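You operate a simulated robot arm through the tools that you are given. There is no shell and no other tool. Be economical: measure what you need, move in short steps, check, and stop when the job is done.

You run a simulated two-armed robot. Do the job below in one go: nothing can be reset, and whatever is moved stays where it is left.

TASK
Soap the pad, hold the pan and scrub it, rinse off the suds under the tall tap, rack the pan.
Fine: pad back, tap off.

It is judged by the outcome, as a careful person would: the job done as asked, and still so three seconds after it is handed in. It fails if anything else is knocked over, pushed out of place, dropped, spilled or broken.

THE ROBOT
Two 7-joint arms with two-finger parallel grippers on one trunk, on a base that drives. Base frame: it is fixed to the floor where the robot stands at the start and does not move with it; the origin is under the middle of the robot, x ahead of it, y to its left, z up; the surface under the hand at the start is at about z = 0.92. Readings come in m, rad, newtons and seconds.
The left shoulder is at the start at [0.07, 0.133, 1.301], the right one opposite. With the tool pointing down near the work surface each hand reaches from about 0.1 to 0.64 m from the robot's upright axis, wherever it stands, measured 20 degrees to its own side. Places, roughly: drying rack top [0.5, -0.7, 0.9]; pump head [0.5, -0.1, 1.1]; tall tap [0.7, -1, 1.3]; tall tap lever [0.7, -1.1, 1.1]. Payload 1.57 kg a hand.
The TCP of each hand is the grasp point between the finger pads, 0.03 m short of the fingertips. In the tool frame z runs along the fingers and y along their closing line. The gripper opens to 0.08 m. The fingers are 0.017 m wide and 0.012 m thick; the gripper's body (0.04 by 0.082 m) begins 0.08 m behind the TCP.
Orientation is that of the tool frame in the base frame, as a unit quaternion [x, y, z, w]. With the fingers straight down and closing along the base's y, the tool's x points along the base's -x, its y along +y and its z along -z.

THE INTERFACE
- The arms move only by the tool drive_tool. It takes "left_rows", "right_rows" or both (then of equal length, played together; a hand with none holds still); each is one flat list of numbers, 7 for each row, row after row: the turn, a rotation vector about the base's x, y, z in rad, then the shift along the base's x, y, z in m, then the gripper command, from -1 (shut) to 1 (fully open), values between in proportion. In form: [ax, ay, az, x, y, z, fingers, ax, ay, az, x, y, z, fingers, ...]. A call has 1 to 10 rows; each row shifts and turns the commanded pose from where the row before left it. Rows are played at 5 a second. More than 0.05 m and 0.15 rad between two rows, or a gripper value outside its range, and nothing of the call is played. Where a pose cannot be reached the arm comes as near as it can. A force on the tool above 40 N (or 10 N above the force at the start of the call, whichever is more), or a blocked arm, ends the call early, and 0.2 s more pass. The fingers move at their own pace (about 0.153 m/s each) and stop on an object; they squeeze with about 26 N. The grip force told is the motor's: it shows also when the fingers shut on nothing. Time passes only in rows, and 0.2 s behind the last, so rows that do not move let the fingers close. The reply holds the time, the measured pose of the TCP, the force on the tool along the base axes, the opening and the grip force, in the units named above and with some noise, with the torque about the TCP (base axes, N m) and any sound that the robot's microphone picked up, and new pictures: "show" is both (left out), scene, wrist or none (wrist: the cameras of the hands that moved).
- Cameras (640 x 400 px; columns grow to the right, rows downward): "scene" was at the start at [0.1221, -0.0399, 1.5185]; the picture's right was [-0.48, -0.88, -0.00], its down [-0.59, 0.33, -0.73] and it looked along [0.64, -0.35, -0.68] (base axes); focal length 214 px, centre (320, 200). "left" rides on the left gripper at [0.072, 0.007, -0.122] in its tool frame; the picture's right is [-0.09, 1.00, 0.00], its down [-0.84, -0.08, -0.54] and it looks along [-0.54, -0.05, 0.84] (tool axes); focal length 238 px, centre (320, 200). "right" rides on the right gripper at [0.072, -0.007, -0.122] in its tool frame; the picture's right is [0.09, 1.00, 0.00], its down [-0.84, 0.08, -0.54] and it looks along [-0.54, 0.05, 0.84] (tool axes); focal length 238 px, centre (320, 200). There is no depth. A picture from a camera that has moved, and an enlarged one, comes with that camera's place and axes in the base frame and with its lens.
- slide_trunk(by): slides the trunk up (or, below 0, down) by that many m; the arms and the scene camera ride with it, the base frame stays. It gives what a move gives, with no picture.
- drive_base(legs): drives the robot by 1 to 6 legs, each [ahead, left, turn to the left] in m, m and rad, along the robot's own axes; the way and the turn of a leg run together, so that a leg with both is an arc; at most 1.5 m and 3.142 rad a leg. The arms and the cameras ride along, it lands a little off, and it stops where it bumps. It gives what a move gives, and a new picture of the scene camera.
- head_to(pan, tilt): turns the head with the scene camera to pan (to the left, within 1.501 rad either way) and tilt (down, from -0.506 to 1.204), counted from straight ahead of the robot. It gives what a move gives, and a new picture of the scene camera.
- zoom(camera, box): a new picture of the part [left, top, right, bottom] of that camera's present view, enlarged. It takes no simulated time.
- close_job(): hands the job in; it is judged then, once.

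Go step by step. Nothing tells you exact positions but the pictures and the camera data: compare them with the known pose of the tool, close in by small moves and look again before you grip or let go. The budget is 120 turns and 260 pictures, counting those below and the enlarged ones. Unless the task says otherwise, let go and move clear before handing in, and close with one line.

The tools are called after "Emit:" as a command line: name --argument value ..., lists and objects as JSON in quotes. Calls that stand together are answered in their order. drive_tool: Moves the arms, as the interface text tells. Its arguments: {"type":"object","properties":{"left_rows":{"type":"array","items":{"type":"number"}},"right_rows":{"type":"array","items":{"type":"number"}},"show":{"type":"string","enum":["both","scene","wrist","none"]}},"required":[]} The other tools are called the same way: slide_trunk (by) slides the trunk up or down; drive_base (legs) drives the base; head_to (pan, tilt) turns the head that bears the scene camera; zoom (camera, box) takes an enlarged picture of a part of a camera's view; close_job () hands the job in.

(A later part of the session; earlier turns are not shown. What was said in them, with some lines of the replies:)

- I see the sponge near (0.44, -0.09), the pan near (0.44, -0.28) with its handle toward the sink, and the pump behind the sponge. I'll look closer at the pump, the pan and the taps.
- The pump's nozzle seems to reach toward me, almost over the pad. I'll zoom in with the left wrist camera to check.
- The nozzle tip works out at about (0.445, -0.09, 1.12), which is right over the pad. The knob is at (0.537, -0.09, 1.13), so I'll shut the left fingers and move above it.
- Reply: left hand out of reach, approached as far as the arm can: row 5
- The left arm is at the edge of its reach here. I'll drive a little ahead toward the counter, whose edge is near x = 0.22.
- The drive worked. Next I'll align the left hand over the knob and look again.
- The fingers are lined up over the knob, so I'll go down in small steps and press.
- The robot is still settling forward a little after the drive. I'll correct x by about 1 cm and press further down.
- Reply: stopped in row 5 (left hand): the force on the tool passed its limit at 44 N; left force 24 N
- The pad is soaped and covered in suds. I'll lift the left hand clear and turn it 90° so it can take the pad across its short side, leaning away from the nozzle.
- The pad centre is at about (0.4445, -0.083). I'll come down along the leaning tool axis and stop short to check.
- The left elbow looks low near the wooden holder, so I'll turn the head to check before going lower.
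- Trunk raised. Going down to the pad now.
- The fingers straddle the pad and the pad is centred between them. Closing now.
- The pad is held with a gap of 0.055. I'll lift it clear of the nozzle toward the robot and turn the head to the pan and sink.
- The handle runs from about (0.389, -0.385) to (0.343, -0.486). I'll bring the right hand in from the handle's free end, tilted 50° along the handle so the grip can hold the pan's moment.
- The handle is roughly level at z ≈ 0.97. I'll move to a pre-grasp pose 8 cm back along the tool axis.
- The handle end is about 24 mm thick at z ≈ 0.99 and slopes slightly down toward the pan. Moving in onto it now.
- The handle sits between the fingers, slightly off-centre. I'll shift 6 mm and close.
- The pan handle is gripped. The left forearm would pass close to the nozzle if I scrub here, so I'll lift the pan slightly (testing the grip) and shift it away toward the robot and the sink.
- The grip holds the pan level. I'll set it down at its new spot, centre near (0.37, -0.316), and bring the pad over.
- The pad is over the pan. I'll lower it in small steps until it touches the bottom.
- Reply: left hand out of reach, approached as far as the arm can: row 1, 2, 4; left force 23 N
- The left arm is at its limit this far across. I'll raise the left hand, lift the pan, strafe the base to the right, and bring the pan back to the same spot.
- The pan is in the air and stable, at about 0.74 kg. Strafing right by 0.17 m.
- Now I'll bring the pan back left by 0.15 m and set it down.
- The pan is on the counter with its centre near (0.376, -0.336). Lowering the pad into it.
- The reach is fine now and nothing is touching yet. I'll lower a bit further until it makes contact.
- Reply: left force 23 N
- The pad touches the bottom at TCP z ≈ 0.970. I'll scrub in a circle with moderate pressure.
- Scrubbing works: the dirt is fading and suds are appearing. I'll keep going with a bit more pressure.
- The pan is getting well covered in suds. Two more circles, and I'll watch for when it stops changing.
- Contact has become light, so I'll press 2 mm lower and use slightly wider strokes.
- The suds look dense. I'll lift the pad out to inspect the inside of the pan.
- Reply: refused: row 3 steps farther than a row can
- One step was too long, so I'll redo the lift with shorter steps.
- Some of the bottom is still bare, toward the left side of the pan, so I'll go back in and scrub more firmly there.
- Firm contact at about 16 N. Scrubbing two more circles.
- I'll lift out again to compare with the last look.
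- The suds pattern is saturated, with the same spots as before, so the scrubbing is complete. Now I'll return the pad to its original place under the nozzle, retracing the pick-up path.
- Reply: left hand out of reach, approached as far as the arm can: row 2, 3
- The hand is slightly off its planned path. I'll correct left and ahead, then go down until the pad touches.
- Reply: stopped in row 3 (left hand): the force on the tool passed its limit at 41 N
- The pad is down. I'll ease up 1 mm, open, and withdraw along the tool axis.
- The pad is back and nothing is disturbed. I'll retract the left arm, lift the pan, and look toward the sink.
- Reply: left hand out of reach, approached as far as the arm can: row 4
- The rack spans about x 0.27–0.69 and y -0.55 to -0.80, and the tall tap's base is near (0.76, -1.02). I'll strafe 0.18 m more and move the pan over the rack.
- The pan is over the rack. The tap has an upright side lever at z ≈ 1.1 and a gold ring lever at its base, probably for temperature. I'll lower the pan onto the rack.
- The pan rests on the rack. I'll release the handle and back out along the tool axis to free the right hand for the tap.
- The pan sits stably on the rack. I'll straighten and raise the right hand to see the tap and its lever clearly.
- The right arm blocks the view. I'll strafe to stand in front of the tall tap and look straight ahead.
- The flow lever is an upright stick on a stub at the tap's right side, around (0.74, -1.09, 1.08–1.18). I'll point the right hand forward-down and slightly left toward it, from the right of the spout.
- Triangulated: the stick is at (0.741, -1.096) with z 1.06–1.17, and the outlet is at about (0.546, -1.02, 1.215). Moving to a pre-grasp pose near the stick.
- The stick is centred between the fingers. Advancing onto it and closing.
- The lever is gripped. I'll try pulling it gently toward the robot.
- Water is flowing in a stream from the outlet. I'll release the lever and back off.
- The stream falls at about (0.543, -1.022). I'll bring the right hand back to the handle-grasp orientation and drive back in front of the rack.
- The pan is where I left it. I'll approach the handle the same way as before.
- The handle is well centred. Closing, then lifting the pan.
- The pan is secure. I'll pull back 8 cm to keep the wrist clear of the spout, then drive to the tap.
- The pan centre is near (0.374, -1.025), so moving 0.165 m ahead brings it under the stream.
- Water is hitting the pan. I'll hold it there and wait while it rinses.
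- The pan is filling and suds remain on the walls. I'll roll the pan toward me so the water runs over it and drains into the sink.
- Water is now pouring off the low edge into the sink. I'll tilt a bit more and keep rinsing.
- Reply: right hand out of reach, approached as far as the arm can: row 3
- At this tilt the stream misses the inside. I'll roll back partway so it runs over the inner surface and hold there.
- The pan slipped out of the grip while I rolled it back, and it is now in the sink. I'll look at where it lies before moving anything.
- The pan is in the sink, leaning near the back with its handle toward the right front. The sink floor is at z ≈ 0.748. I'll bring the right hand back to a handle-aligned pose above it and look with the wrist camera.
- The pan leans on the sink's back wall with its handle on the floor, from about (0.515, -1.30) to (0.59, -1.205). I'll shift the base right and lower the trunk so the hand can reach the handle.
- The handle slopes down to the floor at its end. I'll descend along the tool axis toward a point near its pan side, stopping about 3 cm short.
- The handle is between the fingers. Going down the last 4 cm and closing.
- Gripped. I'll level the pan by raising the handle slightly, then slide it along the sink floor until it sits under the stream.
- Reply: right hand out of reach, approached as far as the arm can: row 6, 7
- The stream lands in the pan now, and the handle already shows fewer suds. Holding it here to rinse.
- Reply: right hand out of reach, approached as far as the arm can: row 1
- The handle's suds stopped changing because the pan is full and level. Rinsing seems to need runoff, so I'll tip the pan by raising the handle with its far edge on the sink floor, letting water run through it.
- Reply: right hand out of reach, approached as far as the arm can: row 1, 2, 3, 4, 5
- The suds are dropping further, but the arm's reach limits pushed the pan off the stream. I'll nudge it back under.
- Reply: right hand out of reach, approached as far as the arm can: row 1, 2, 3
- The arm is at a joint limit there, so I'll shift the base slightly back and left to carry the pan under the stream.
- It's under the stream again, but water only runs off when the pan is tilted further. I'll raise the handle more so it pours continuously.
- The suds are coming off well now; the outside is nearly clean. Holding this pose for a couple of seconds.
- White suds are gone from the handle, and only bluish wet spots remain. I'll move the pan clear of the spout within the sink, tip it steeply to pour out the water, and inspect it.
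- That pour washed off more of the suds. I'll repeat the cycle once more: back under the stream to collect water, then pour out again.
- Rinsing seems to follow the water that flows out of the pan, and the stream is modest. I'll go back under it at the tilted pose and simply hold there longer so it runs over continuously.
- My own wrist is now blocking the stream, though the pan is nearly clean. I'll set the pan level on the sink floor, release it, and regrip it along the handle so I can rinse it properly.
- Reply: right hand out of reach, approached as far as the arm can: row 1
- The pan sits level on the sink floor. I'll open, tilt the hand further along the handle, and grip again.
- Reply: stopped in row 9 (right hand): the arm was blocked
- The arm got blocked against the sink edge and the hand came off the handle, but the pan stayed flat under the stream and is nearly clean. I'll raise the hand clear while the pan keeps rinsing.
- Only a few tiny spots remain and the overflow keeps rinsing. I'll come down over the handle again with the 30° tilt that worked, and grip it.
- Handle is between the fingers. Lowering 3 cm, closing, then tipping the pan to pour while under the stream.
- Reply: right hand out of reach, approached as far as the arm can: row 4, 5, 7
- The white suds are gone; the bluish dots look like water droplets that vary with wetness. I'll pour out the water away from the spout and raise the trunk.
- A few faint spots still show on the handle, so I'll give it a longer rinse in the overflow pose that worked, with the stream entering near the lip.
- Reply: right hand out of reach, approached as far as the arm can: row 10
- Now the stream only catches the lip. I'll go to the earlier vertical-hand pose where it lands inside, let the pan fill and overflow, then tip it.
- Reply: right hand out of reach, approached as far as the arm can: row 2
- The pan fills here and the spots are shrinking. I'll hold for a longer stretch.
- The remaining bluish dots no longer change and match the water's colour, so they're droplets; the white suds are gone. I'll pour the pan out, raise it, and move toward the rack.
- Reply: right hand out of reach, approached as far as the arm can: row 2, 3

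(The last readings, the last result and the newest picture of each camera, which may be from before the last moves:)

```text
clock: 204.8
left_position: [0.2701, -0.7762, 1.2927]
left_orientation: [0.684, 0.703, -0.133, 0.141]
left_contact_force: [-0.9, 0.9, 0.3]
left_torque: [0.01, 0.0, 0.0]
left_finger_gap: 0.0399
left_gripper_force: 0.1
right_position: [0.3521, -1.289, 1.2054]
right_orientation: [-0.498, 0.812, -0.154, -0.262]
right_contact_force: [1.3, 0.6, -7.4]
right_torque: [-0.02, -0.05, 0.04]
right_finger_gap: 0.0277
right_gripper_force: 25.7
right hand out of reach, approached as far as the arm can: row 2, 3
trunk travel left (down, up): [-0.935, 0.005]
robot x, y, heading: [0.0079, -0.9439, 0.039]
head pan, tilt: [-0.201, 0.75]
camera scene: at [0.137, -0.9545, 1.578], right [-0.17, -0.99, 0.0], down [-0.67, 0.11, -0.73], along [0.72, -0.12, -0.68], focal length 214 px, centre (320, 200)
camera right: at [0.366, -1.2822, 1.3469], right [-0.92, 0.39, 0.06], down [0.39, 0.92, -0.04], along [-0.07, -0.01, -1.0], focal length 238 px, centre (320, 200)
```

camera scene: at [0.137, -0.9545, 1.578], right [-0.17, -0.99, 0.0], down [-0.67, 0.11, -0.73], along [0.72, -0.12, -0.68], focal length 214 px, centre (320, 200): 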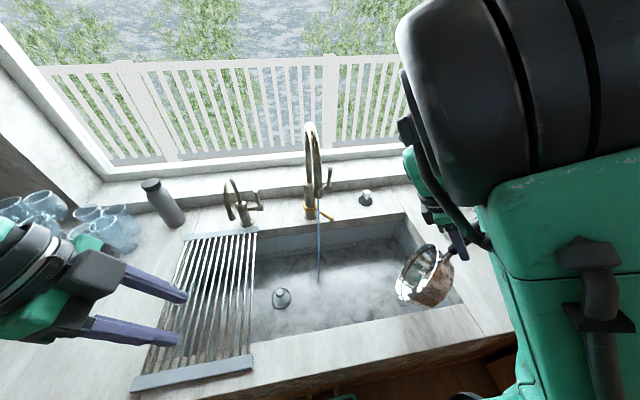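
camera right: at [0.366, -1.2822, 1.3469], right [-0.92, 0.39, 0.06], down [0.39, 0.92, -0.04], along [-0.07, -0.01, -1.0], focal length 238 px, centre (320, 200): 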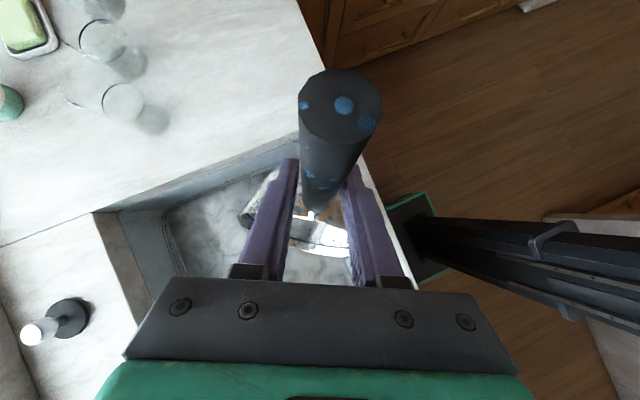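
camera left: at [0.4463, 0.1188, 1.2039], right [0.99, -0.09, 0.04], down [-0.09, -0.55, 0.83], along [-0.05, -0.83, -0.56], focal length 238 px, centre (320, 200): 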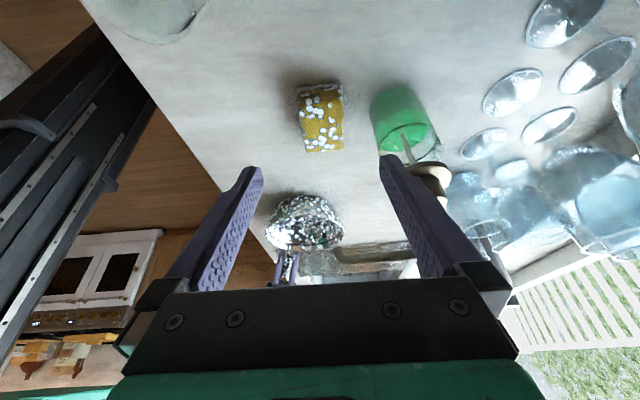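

The pan looks bright and drained. A quick closer look, then I'll drive back to the rack.

Emit:
zoom --camera "scene" --box '[380, 220, 480, 320]'

Emit:
drive_base --legs '[[0.0, 0.42, -0.035]]'

Emit:
head_to --pan -0.45 --tilt 0.85

```text
4.00 times, centred on (430, 270) of scene
camera zoom: at [0.137, -0.9545, 1.578], right [-0.17, -0.99, 0.0], down [-0.67, 0.11, -0.73], along [0.72, -0.12, -0.68], focal length 858 px, centre (-120, -80)
```

zoom: 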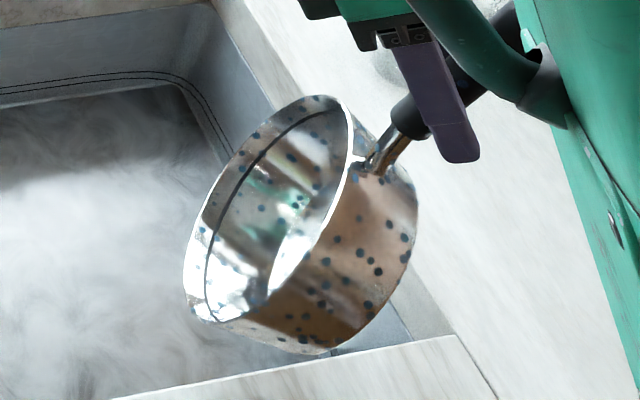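

```text
clock: 207.4
left_position: [0.2732, -0.3694, 1.2918]
left_orientation: [0.701, 0.687, -0.135, 0.135]
left_contact_force: [0.4, -0.2, 0.2]
left_torque: [0.01, -0.01, 0.0]
left_finger_gap: 0.0399
left_gripper_force: 0.0
right_position: [0.3338, -0.8855, 1.2046]
right_orientation: [-0.478, 0.824, -0.148, -0.265]
right_contact_force: [0.4, -0.6, -7.2]
right_torque: [-0.02, -0.01, 0.03]
right_finger_gap: 0.0276
right_gripper_force: 26.0
trunk travel left (down, up): [-0.935, 0.005]
robot x, y, heading: [-0.0008, -0.5185, -0.019]
head pan, tilt: [-0.201, 0.75]
camera scene: at [0.1339, -0.5414, 1.5779], right [-0.22, -0.98, 0.0], down [-0.67, 0.15, -0.73], along [0.71, -0.16, -0.68], focal length 214 px, centre (320, 200)
```

scene: 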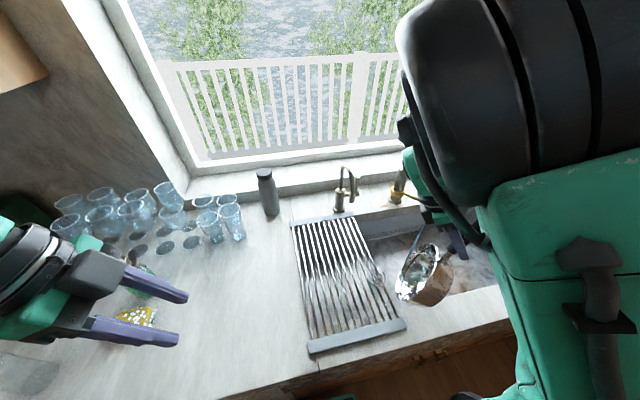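

```text
clock: 208.2
left_position: [0.2743, -0.3668, 1.2924]
left_orientation: [0.702, 0.686, -0.137, 0.136]
left_contact_force: [-0.5, 0.3, -0.6]
left_torque: [-0.02, 0.02, 0.0]
left_finger_gap: 0.0403
left_gripper_force: 0.1
right_position: [0.334, -0.8814, 1.2055]
right_orientation: [-0.478, 0.825, -0.146, -0.264]
right_contact_force: [-0.8, -0.2, -7.5]
right_torque: [-0.06, -0.03, 0.0]
right_finger_gap: 0.0277
right_gripper_force: 26.1
trunk travel left (down, up): [-0.935, 0.005]
robot x, y, heading: [0.0039, -0.5177, -0.017]
head pan, tilt: [-0.45, 0.85]
camera scene: at [0.123, -0.5557, 1.5699], right [-0.45, -0.89, 0.0], down [-0.67, 0.34, -0.66], along [0.59, -0.3, -0.75], focal length 214 px, centre (320, 200)
```

scene: 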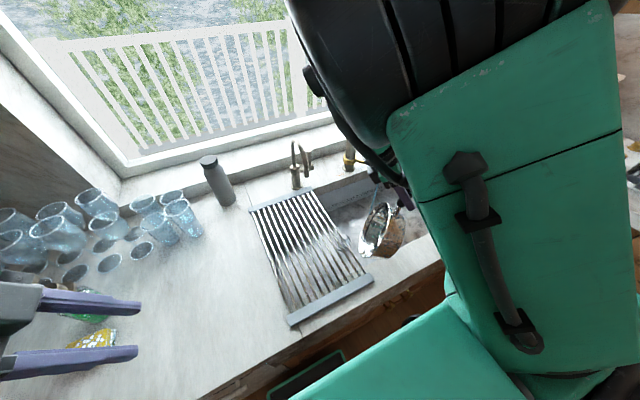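

The steel is bright with only dark water droplets. I'll move the pan over the rack centre before lowering.

Emit:
drive_tool --right_rows '[0, 0, 0, 0.02, 0.032, 0, -1, 0, 0, 0, 0.025, 0.032, 0, -1, 0, 0, 0, 0.025, 0.032, 0, -1, 0, 0, 0, 0.025, 0.032, 0, -1, 0, 0, 0, 0.028, 0.03, 0, -1, 0, 0, 0, 0, 0, 0, -1]' --show "both"

```text
clock: 209.6
left_position: [0.2749, -0.3672, 1.2925]
left_orientation: [0.701, 0.686, -0.137, 0.136]
left_contact_force: [-0.3, -0.3, 0.4]
left_torque: [0.02, -0.03, -0.04]
left_finger_gap: 0.0401
left_gripper_force: 0.1
right_position: [0.4875, -0.7813, 1.2054]
right_orientation: [-0.478, 0.824, -0.147, -0.266]
right_contact_force: [0.6, 0.4, -7.5]
right_torque: [-0.04, -0.05, 0.0]
right_finger_gap: 0.0276
right_gripper_force: 26.4
right hand out of reach, approached as far as the arm can: row 1, 2, 3, 4
trunk travel left (down, up): [-0.935, 0.005]
robot x, y, heading: [0.0016, -0.5166, -0.019]
head pan, tilt: [-0.45, 0.85]
camera scene: at [0.1236, -0.5557, 1.5698], right [-0.45, -0.89, 0.0], down [-0.67, 0.34, -0.66], along [0.59, -0.3, -0.75], focal length 214 px, centre (320, 200)
camera right: at [0.5009, -0.7739, 1.3457], right [-0.9, 0.43, 0.06], down [0.43, 0.9, -0.04], along [-0.08, -0.01, -1.0], focal length 238 px, centre (320, 200)
```

scene: 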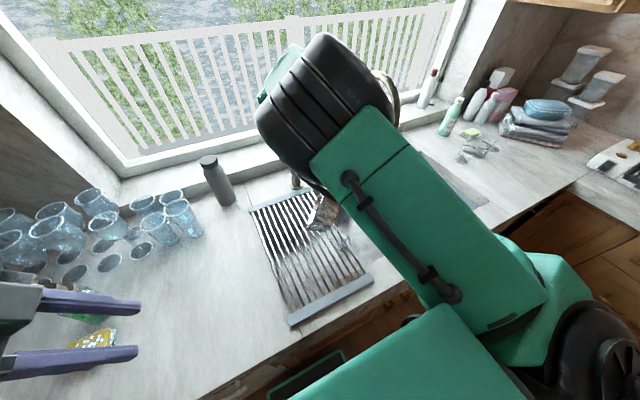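
right: 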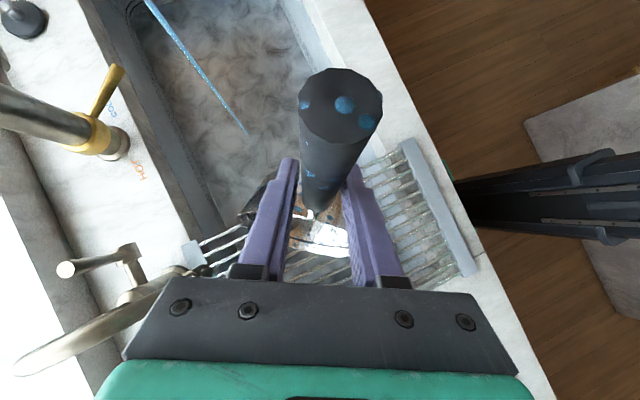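

The arm stopped short of the target, so I'll shift the base slightly to centre the pan over the rack.

Emit:
drive_base --legs '[[-0.03, 0.06, 0]]'

Emit:
zoom --camera "scene" --box '[230, 160, 400, 330]'

```text
clock: 210.6
left_position: [0.252, -0.3183, 1.2929]
left_orientation: [0.703, 0.686, -0.135, 0.13]
left_contact_force: [-0.3, -0.3, 0.0]
left_torque: [0.08, 0.03, -0.05]
left_finger_gap: 0.0397
left_gripper_force: 0.0
right_position: [0.464, -0.7321, 1.2006]
right_orientation: [-0.479, 0.824, -0.143, -0.266]
right_contact_force: [0.6, -1.0, -8.6]
right_torque: [-0.03, -0.05, -0.06]
right_finger_gap: 0.028
right_gripper_force: 26.2
trunk travel left (down, up): [-0.935, 0.005]
robot x, y, heading: [-0.0227, -0.4577, -0.018]
head pan, tilt: [-0.45, 0.85]
camera scene: at [0.1012, -0.5085, 1.5689], right [-0.45, -0.89, -0.01], down [-0.67, 0.35, -0.65], along [0.58, -0.29, -0.76], focal length 214 px, centre (320, 200)
```

scene: 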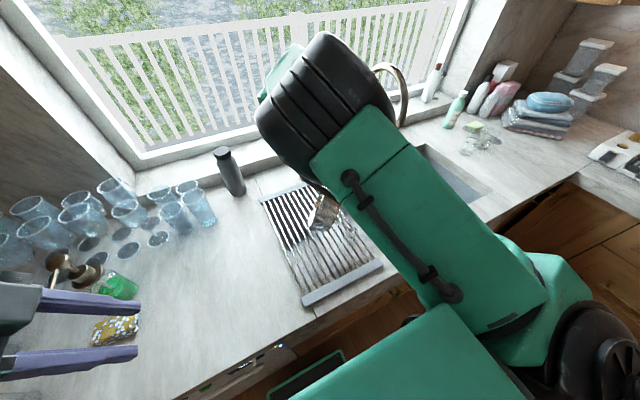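

```text
2.35 times, centred on (315, 245) of scene
camera zoom: at [0.1012, -0.5085, 1.5689], right [-0.45, -0.89, -0.01], down [-0.67, 0.35, -0.65], along [0.58, -0.29, -0.76], focal length 505 px, centre (332, 94)
```

zoom: 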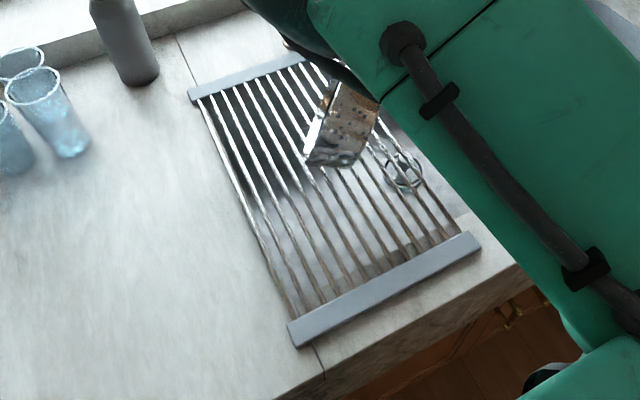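

Positioned. I'll set the pan down by lowering the far edge and levelling it, as I did in the sink.

Emit:
drive_tool --right_rows '[0.0892, -0.0672, 0, -0.0057, -0.007, -0.0215, -1, 0.0892, -0.0672, 0, -0.0057, -0.007, -0.0215, -1, 0.0892, -0.0672, 0, -0.0057, -0.007, -0.0215, -1, 0.0892, -0.0672, 0, -0.0057, -0.007, -0.0215, -1, 0.0892, -0.0672, 0, -0.0057, -0.007, -0.0215, -1, 0.0892, -0.0672, 0, -0.0057, -0.007, -0.0215, -1, 0.0892, -0.0672, 0, -0.0057, -0.007, -0.0215, -1, 0.0892, -0.0672, 0, -0.0057, -0.007, -0.0215, -1, 0.0892, -0.0672, 0, -0.0057, -0.007, -0.018, -1, 0, 0, 0, 0, 0, 0, -1]' --show "both"

Emit:
zoom --camera "scene" --box '[230, 160, 420, 320]'

```text
clock: 212.8
left_position: [0.2462, -0.3061, 1.2917]
left_orientation: [0.702, 0.686, -0.137, 0.137]
left_contact_force: [0.1, 0.4, -0.2]
left_torque: [-0.03, 0.0, 0.02]
left_finger_gap: 0.0401
left_gripper_force: 0.0
right_position: [0.4063, -0.7837, 1.0144]
right_orientation: [-0.478, 0.857, 0.049, 0.189]
right_contact_force: [-0.4, 0.5, -7.7]
right_torque: [-0.36, 0.24, 0.01]
right_finger_gap: 0.0136
right_gripper_force: 26.5
trunk travel left (down, up): [-0.935, 0.005]
robot x, y, heading: [-0.0259, -0.4574, -0.018]
head pan, tilt: [-0.45, 0.85]
camera scene: at [0.0949, -0.4943, 1.5697], right [-0.45, -0.89, 0.0], down [-0.67, 0.34, -0.66], along [0.59, -0.3, -0.75], focal length 214 px, centre (320, 200)
camera right: at [0.344, -0.8756, 1.1008], right [-0.88, 0.46, -0.13], down [0.18, 0.57, 0.8], along [0.45, 0.68, -0.58], focal length 238 px, centre (320, 200)
```

scene: 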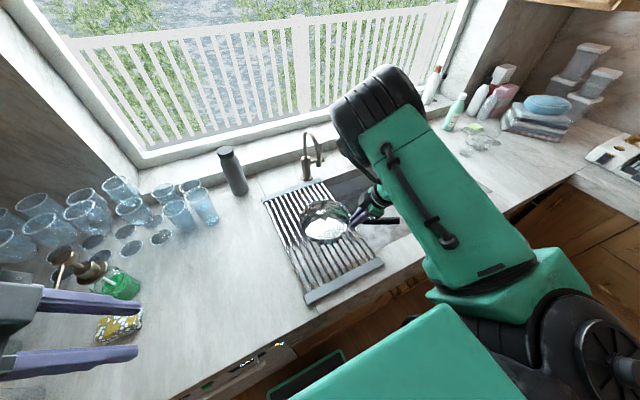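
right: 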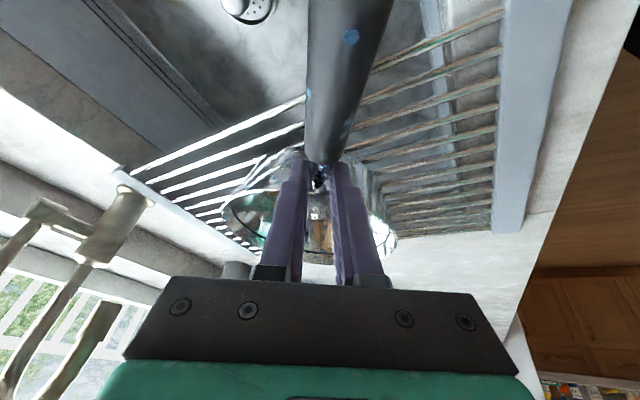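

```text
2.50 times, centred on (325, 240) of scene
camera zoom: at [0.0949, -0.4943, 1.5697], right [-0.45, -0.89, 0.0], down [-0.67, 0.34, -0.66], along [0.59, -0.3, -0.75], focal length 536 px, centre (308, 100)
```

zoom: 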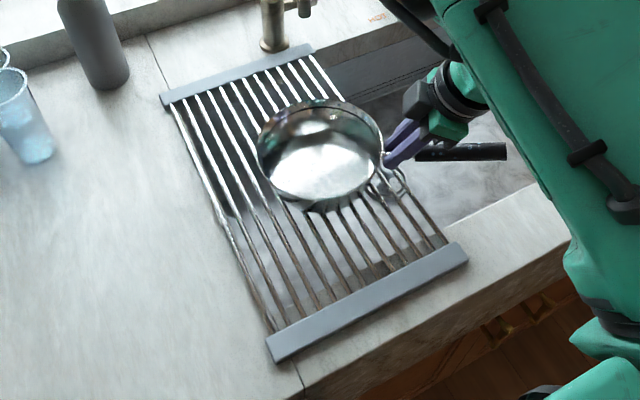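

The pan is level over the rack and bright; the grip has slid to the thin neck. I'll lower straight down gently until it touches.

Emit:
drive_tool --right_rows '[0, 0, 0, 0, 0.003, -0.008, -1, 0, 0, 0, 0, 0.003, -0.008, -1, 0, 0, 0, 0, 0, -0.006, -1, 0, 0, 0, 0, 0, -0.004, -1, 0, 0, 0, 0, 0, 0, -1]' --show "both"

Emit:
zoom --camera "scene" --box '[230, 160, 420, 320]'

```text
clock: 213.9
left_position: [0.2432, -0.3072, 1.2923]
left_orientation: [0.702, 0.686, -0.136, 0.136]
left_contact_force: [0.5, 0.5, -0.5]
left_torque: [-0.01, 0.01, 0.03]
left_finger_gap: 0.04
left_gripper_force: 0.0
right_position: [0.4063, -0.7811, 0.9907]
right_orientation: [-0.477, 0.856, 0.048, 0.191]
right_contact_force: [4.9, -11.6, 17.3]
right_torque: [0.07, -0.41, -0.32]
right_finger_gap: 0.0136
right_gripper_force: 26.4
trunk travel left (down, up): [-0.935, 0.005]
robot x, y, heading: [-0.0249, -0.4579, -0.021]
head pan, tilt: [-0.45, 0.85]
camera scene: at [0.092, -0.4962, 1.5701], right [-0.45, -0.89, 0.0], down [-0.67, 0.34, -0.66], along [0.59, -0.3, -0.75], focal length 214 px, centre (320, 200)
camera right: at [0.3427, -0.8735, 1.0773], right [-0.88, 0.46, -0.13], down [0.18, 0.57, 0.8], along [0.45, 0.68, -0.58], focal length 238 px, centre (320, 200)
```

scene: 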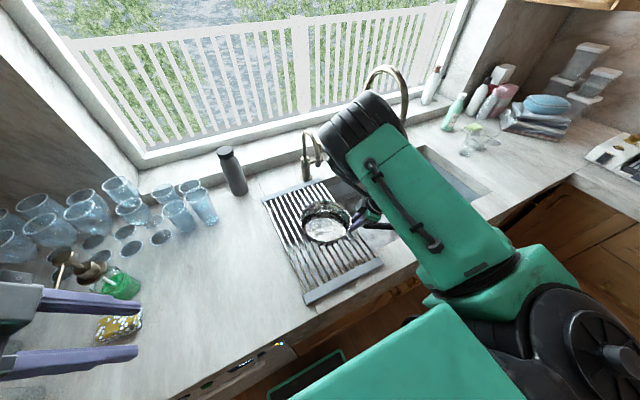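
right: 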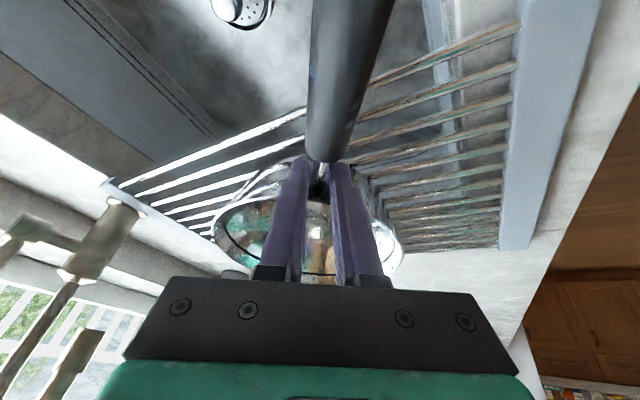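

```text
2.50 times, centred on (325, 240) of scene
camera zoom: at [0.092, -0.4962, 1.5701], right [-0.45, -0.89, 0.0], down [-0.67, 0.34, -0.66], along [0.59, -0.3, -0.75], focal length 536 px, centre (308, 100)
```

zoom: 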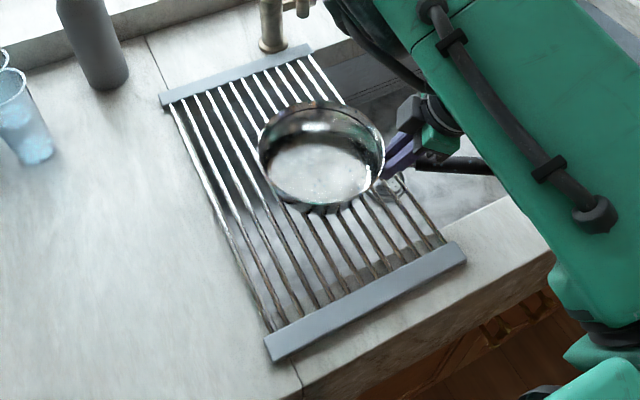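

The pan rests on the rack and even the droplets have gone, so it's clean. I'll release and withdraw upward.

Emit:
drive_tool --right_rows '[0, 0, 0, 0, 0, 0.003, -1, 0, 0, 0, 0, 0, 0, -0.3, 0, 0, 0, 0, 0, 0, 0.3, 0, 0, 0, 0, 0, 0, 0.4, 0, 0, 0, -0.006, -0.008, 0.025, 0.4, 0, 0, 0, -0.009, -0.013, 0.04, 0.4, 0, 0, 0, -0.009, -0.013, 0.04, 0.4, 0, 0, 0, -0.009, -0.013, 0.04, 0.4, 0, 0, 0, -0.02, -0.013, 0.04, 0.2]' --show "scene"

Emit:
zoom --camera "scene" --box '[230, 160, 420, 320]'

```text
clock: 215.9
left_position: [0.2429, -0.3071, 1.293]
left_orientation: [0.703, 0.685, -0.136, 0.138]
left_contact_force: [-0.1, -0.4, -0.6]
left_torque: [0.03, -0.01, 0.04]
left_finger_gap: 0.0399
left_gripper_force: 0.0
right_position: [0.3547, -0.8409, 1.1774]
right_orientation: [-0.477, 0.857, 0.049, 0.19]
right_contact_force: [-0.3, 0.0, 0.1]
right_torque: [-0.07, 0.0, 0.02]
right_finger_gap: 0.0478
right_gripper_force: 0.1
trunk travel left (down, up): [-0.935, 0.005]
robot x, y, heading: [-0.0265, -0.4615, -0.019]
head pan, tilt: [-0.45, 0.85]
camera scene: at [0.0915, -0.4945, 1.5701], right [-0.45, -0.89, 0.0], down [-0.67, 0.34, -0.66], along [0.59, -0.3, -0.75], focal length 214 px, centre (320, 200)
```

scene: 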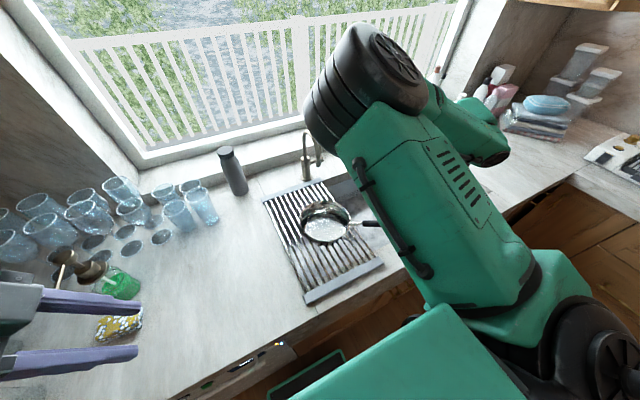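

```text
2.50 times, centred on (325, 240) of scene
camera zoom: at [0.0915, -0.4945, 1.5701], right [-0.45, -0.89, 0.0], down [-0.67, 0.34, -0.66], along [0.59, -0.3, -0.75], focal length 536 px, centre (308, 100)
```

zoom: 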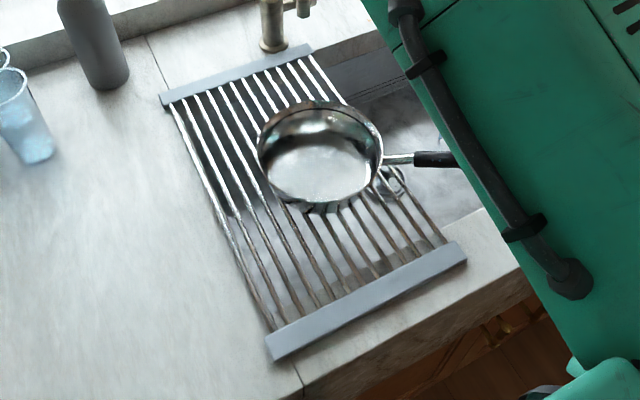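

The pan stands level on the rack. Now the tap: I'll reorient the right hand for the lever and drive back in front of it.

Emit:
drive_tool --right_rows '[0, 0, -0.123, -0.005, 0, 0.02, 0.2, 0, 0, -0.123, -0.005, 0, 0.02, 0.2, 0, 0, -0.123, -0.005, 0, 0.015, 0.2, 0, 0, -0.123, -0.005, 0, 0.015, 0.2, 0.0652, -0.1129, 0, 0, 0, 0.01, 0.2, 0.0652, -0.1129, 0, 0, 0, 0.01, 0.2, 0.0652, -0.1129, 0, 0, 0, 0, 0.2, 0, 0, 0, 0, 0, 0, 0.2]' --show "none"

Emit:
drive_base --legs '[[0, -0.425, 0.015], [0.06, 0, 0]]'

Emit:
head_to --pan -0.1 --tilt 0.6

Emit:
zoom --camera "right" --box '[0, 0, 640, 400]'

```text
clock: 217.8
left_position: [0.2451, -0.306, 1.2917]
left_orientation: [0.702, 0.685, -0.137, 0.137]
left_contact_force: [-0.8, -0.7, -0.7]
left_torque: [-0.03, 0.03, 0.0]
left_finger_gap: 0.0399
left_gripper_force: 0.0
right_position: [0.3342, -0.8385, 1.2683]
right_orientation: [-0.231, 0.896, 0.049, 0.377]
right_contact_force: [0.1, 0.6, -0.5]
right_torque: [0.0, 0.01, -0.03]
right_finger_gap: 0.0478
right_gripper_force: 0.0
trunk travel left (down, up): [-0.935, 0.005]
robot x, y, heading: [-0.0254, -0.4598, -0.02]
head pan, tilt: [-0.45, 0.85]
```

```text
clock: 221.0
left_position: [0.2868, -0.7422, 1.295]
left_orientation: [0.7, 0.687, -0.134, 0.141]
left_contact_force: [-0.6, 0.0, 0.7]
left_torque: [0.03, -0.07, 0.07]
left_finger_gap: 0.0401
left_gripper_force: 0.0
right_position: [0.3785, -1.274, 1.2715]
right_orientation: [-0.233, 0.894, 0.049, 0.38]
right_contact_force: [-1.4, -0.4, -0.4]
right_torque: [0.0, -0.04, 0.0]
right_finger_gap: 0.0481
right_gripper_force: 0.1
trunk travel left (down, up): [-0.935, 0.005]
robot x, y, heading: [0.027, -0.8969, -0.012]
head pan, tilt: [-0.45, 0.85]
camera scene: at [0.1332, -0.9309, 1.5712], right [-0.45, -0.89, 0.0], down [-0.67, 0.34, -0.67], along [0.6, -0.3, -0.75], focal length 214 px, centre (320, 200)
```

scene: 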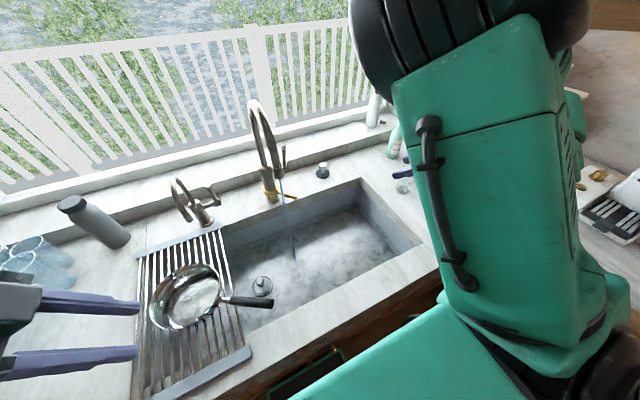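

```text
clock: 221.8
left_position: [0.2972, -0.7426, 1.2919]
left_orientation: [0.699, 0.688, -0.135, 0.138]
left_contact_force: [0.4, -0.9, 0.2]
left_torque: [0.02, -0.01, -0.01]
left_finger_gap: 0.04
left_gripper_force: 0.1
right_position: [0.3894, -1.2737, 1.2685]
right_orientation: [-0.232, 0.895, 0.05, 0.377]
right_contact_force: [0.4, 0.9, -1.0]
right_torque: [0.04, 0.0, 0.01]
right_finger_gap: 0.048
right_gripper_force: 0.1
trunk travel left (down, up): [-0.935, 0.005]
robot x, y, heading: [0.028, -0.8949, -0.013]
head pan, tilt: [-0.099, 0.6]
camera scene: at [0.1648, -0.9069, 1.5909], right [-0.11, -0.99, 0.0], down [-0.56, 0.06, -0.82], along [0.82, -0.09, -0.57], focal length 214 px, centre (320, 200)
```

scene: 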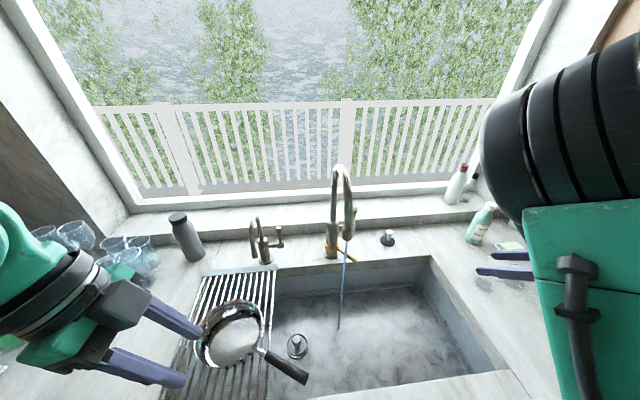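

```text
1.00 times, centred on (320, 200) of right (not enlarged: the box is as wide or as high as the picture)
camera zoom: at [0.2694, -1.3396, 1.3044], right [-0.51, 0.85, -0.15], down [0.12, 0.24, 0.96], along [0.85, 0.47, -0.23], focal length 238 px, centre (320, 200)
```

zoom: 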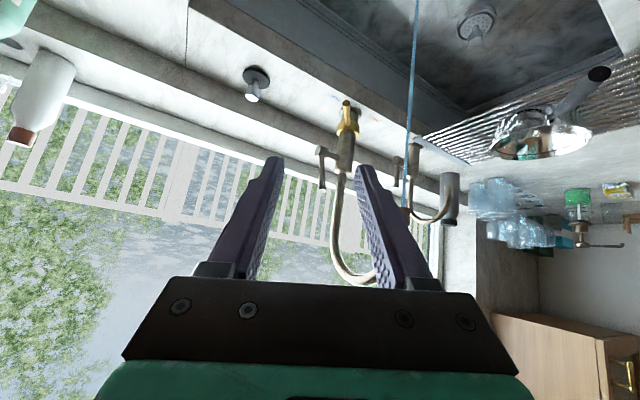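

The lever's stick is leaning toward me near (0.70, -1.10, 1.15). Moving the right hand to its pre-grasp pose.

Emit:
drive_tool --right_rows '[0, 0, 0, 0.035, 0.0198, -0.0104, 0.2, 0, 0, 0, 0.035, 0.0198, -0.0104, 0.2, 0, 0, 0, 0.035, 0.0198, -0.0104, 0.2, 0, 0, 0, 0.035, 0.0198, -0.0104, 0.2, 0, 0, 0, 0.035, 0.0198, -0.0104, 0.2, 0, 0, 0, 0.035, 0.0198, -0.0104, 0.2, 0, 0, 0, 0.035, 0.0198, -0.0104, 0.2, 0, 0, 0, 0.033, 0.0198, -0.0104, 0.2, 0, 0, 0, 0, 0, 0, 0.2]' --show "both"

```text
clock: 223.8
left_position: [0.2982, -0.7431, 1.2929]
left_orientation: [0.7, 0.688, -0.135, 0.137]
left_contact_force: [-1.5, -0.1, -0.5]
left_torque: [0.0, -0.03, 0.0]
left_finger_gap: 0.04
left_gripper_force: 0.1
right_position: [0.669, -1.1138, 1.1853]
right_orientation: [-0.233, 0.895, 0.051, 0.377]
right_contact_force: [0.5, -0.3, 0.2]
right_torque: [0.0, -0.02, 0.01]
right_finger_gap: 0.0478
right_gripper_force: 0.0
trunk travel left (down, up): [-0.935, 0.005]
robot x, y, heading: [0.026, -0.8936, -0.007]
head pan, tilt: [-0.099, 0.6]
camera scene: at [0.1652, -0.9074, 1.5909], right [-0.11, -0.99, 0.0], down [-0.56, 0.06, -0.83], along [0.82, -0.09, -0.56], focal length 214 px, centre (320, 200)
camera right: at [0.549, -1.1786, 1.2218], right [-0.51, 0.85, -0.15], down [0.12, 0.24, 0.96], along [0.85, 0.47, -0.23], focal length 238 px, centre (320, 200)
```

scene: 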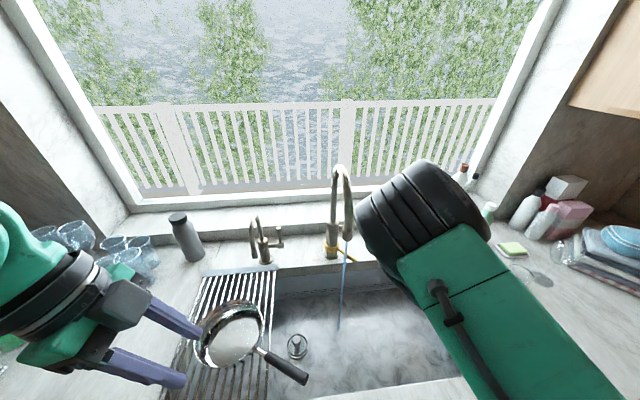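
right: 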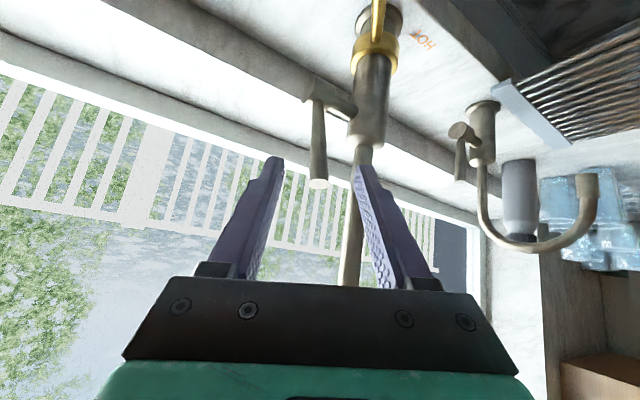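

The stick is aligned between the fingers. I'll advance, grip, and push it back to upright.

Emit:
drive_tool --right_rows '[0, 0, 0, 0.02, 0.008, -0.021, 0.2, 0, 0, 0, 0.02, 0.008, -0.021, 0.2, 0, 0, 0, 0, 0, 0, 0.2, 0, 0, 0, 0, 0, 0, -1, 0, 0, 0, 0, 0, 0, -1, 0, 0, 0, 0.01, 0, 0.003, -1, 0, 0, 0, 0.01, 0, 0.002, -1, 0, 0, 0, 0.01, 0, 0, -1, 0, 0, 0, 0.006, 0, 0, -1]' --show "both"

Emit:
zoom --camera "scene" --box '[270, 150, 450, 340]'

```text
clock: 225.8
left_position: [0.289, -0.7403, 1.2934]
left_orientation: [0.701, 0.687, -0.134, 0.14]
left_contact_force: [-0.3, -0.1, 0.2]
left_torque: [0.01, 0.02, -0.01]
left_finger_gap: 0.0398
left_gripper_force: 0.0
right_position: [0.7351, -1.0958, 1.1509]
right_orientation: [-0.236, 0.895, 0.053, 0.376]
right_contact_force: [-32.5, 15.3, -11.5]
right_torque: [1.6, 0.85, 1.6]
right_finger_gap: 0.0163
right_gripper_force: 31.8
trunk travel left (down, up): [-0.935, 0.005]
robot x, y, heading: [0.0252, -0.8957, -0.013]
head pan, tilt: [-0.099, 0.6]
camera scene: at [0.1541, -0.9041, 1.5918], right [-0.11, -0.99, 0.0], down [-0.56, 0.06, -0.83], along [0.82, -0.09, -0.56], focal length 214 px, centre (320, 200)
camera right: at [0.6157, -1.1616, 1.187], right [-0.51, 0.84, -0.15], down [0.12, 0.24, 0.96], along [0.85, 0.48, -0.22], focal length 238 px, centre (320, 200)
```

scene: 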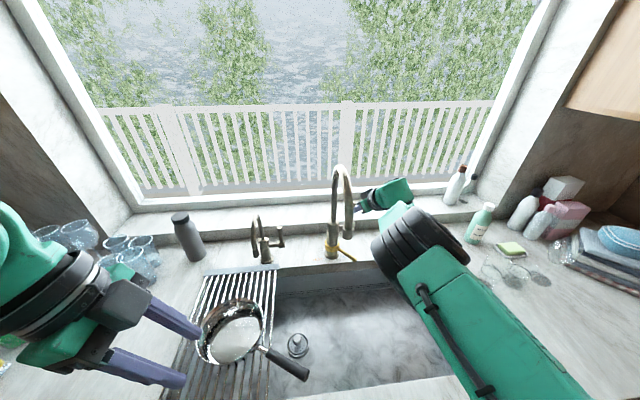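
right: 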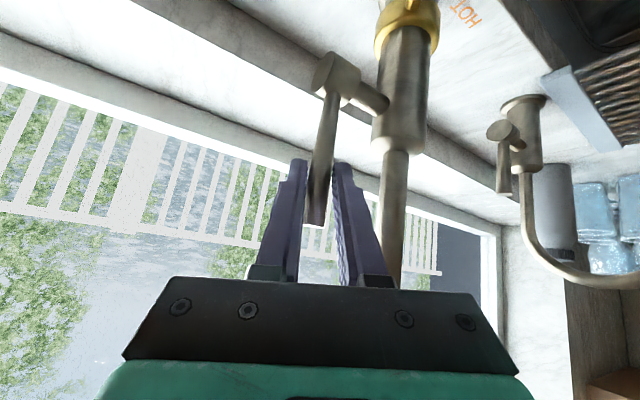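

```text
2.11 times, centred on (360, 245) of scene
camera zoom: at [0.1541, -0.9041, 1.5918], right [-0.11, -0.99, 0.0], down [-0.56, 0.06, -0.83], along [0.82, -0.09, -0.56], focal length 452 px, centre (236, 105)
```

zoom: 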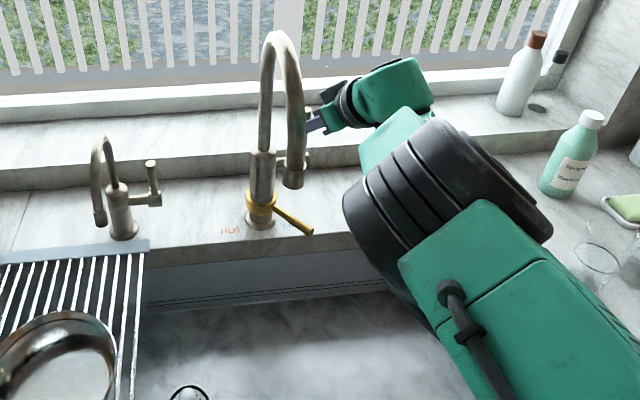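

The stream has stopped with the lever against its stop. I'll release and back off along the tool axis.

Emit:
drive_tool --right_rows '[0, 0, 0, -0.002, 0, 0, -0.2, 0, 0, 0, 0, 0, 0, 0.3, 0, 0, 0, 0, 0, 0, 0.3, 0, 0, 0, -0.013, -0.0053, 0.0142, 0.3, 0, 0, 0, -0.026, -0.0106, 0.0284, 0.3, 0, 0, 0, -0.03, -0.018, 0.025, 0.3, 0, 0, 0, -0.035, -0.02, 0.01, 0.3, 0, 0, 0, -0.035, -0.02, 0.01, 0.3, 0, 0, 0, -0.04, -0.02, 0.01, 0.3, 0, 0, 0, -0.04, -0.02, 0.0, 0.0]' --show "both"

Emit:
zoom --camera "scene" --box '[170, 150, 450, 400]'

```text
clock: 228.0
left_position: [0.2962, -0.7434, 1.2927]
left_orientation: [0.7, 0.687, -0.135, 0.137]
left_contact_force: [0.1, 0.3, 0.4]
left_torque: [0.02, -0.05, -0.01]
left_finger_gap: 0.04
left_gripper_force: 0.0
right_position: [0.5213, -1.2165, 1.247]
right_orientation: [-0.229, 0.895, 0.054, 0.379]
right_contact_force: [0.0, -0.8, 0.3]
right_torque: [0.0, 0.0, -0.03]
right_finger_gap: 0.0398
right_gripper_force: 0.0
trunk travel left (down, up): [-0.935, 0.005]
robot x, y, heading: [0.0282, -0.8977, -0.013]
head pan, tilt: [-0.099, 0.6]
camera scene: at [0.1634, -0.9082, 1.5911], right [-0.11, -0.99, 0.0], down [-0.56, 0.06, -0.83], along [0.82, -0.09, -0.56], focal length 214 px, centre (320, 200)
camera right: at [0.4001, -1.2817, 1.2817], right [-0.51, 0.85, -0.14], down [0.12, 0.23, 0.97], along [0.86, 0.47, -0.22], focal length 238 px, centre (320, 200)
```

scene: 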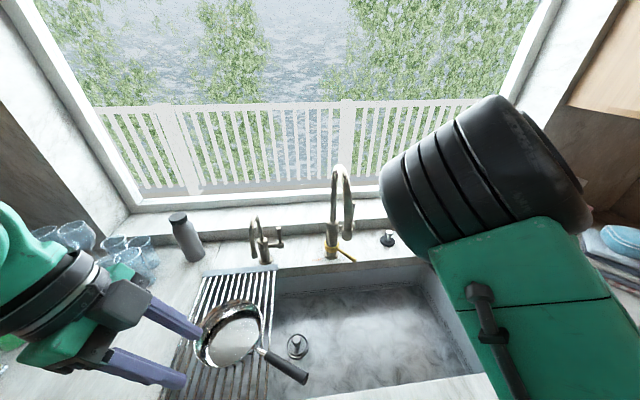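
right: 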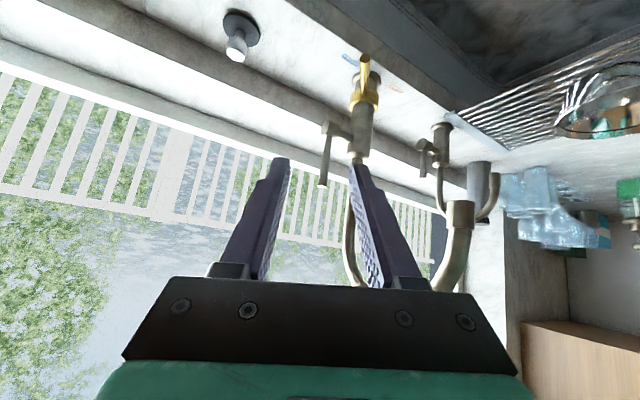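

```text
1.60 times, centred on (310, 275) of scene
camera zoom: at [0.1634, -0.9082, 1.5911], right [-0.11, -0.99, 0.0], down [-0.56, 0.06, -0.83], along [0.82, -0.09, -0.56], focal length 343 px, centre (336, 80)
```

zoom: 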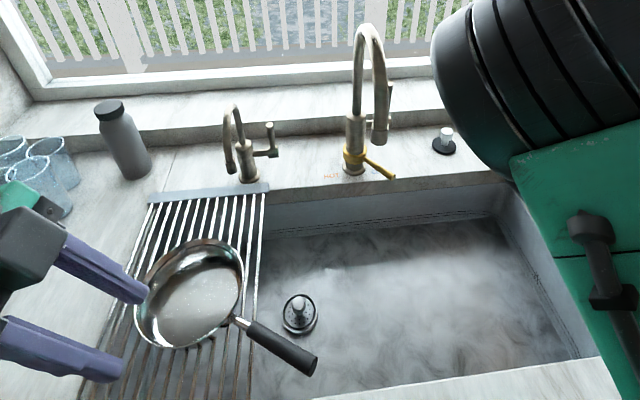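

The tap is off, the pan is clean and dry-looking on the rack, the pad was last seen back in its place, and both hands are empty and clear. Handing in.

Emit:
close_job

```text
The job is handed in.
```

The pan is scrubbed, rinsed and standing level on the drying rack. The pad is back under the pump and the tall tap is off. During rinsing the pan slipped from the grip and fell into the sink; I picked it up and finished rinsing. I saw nothing else disturbed.
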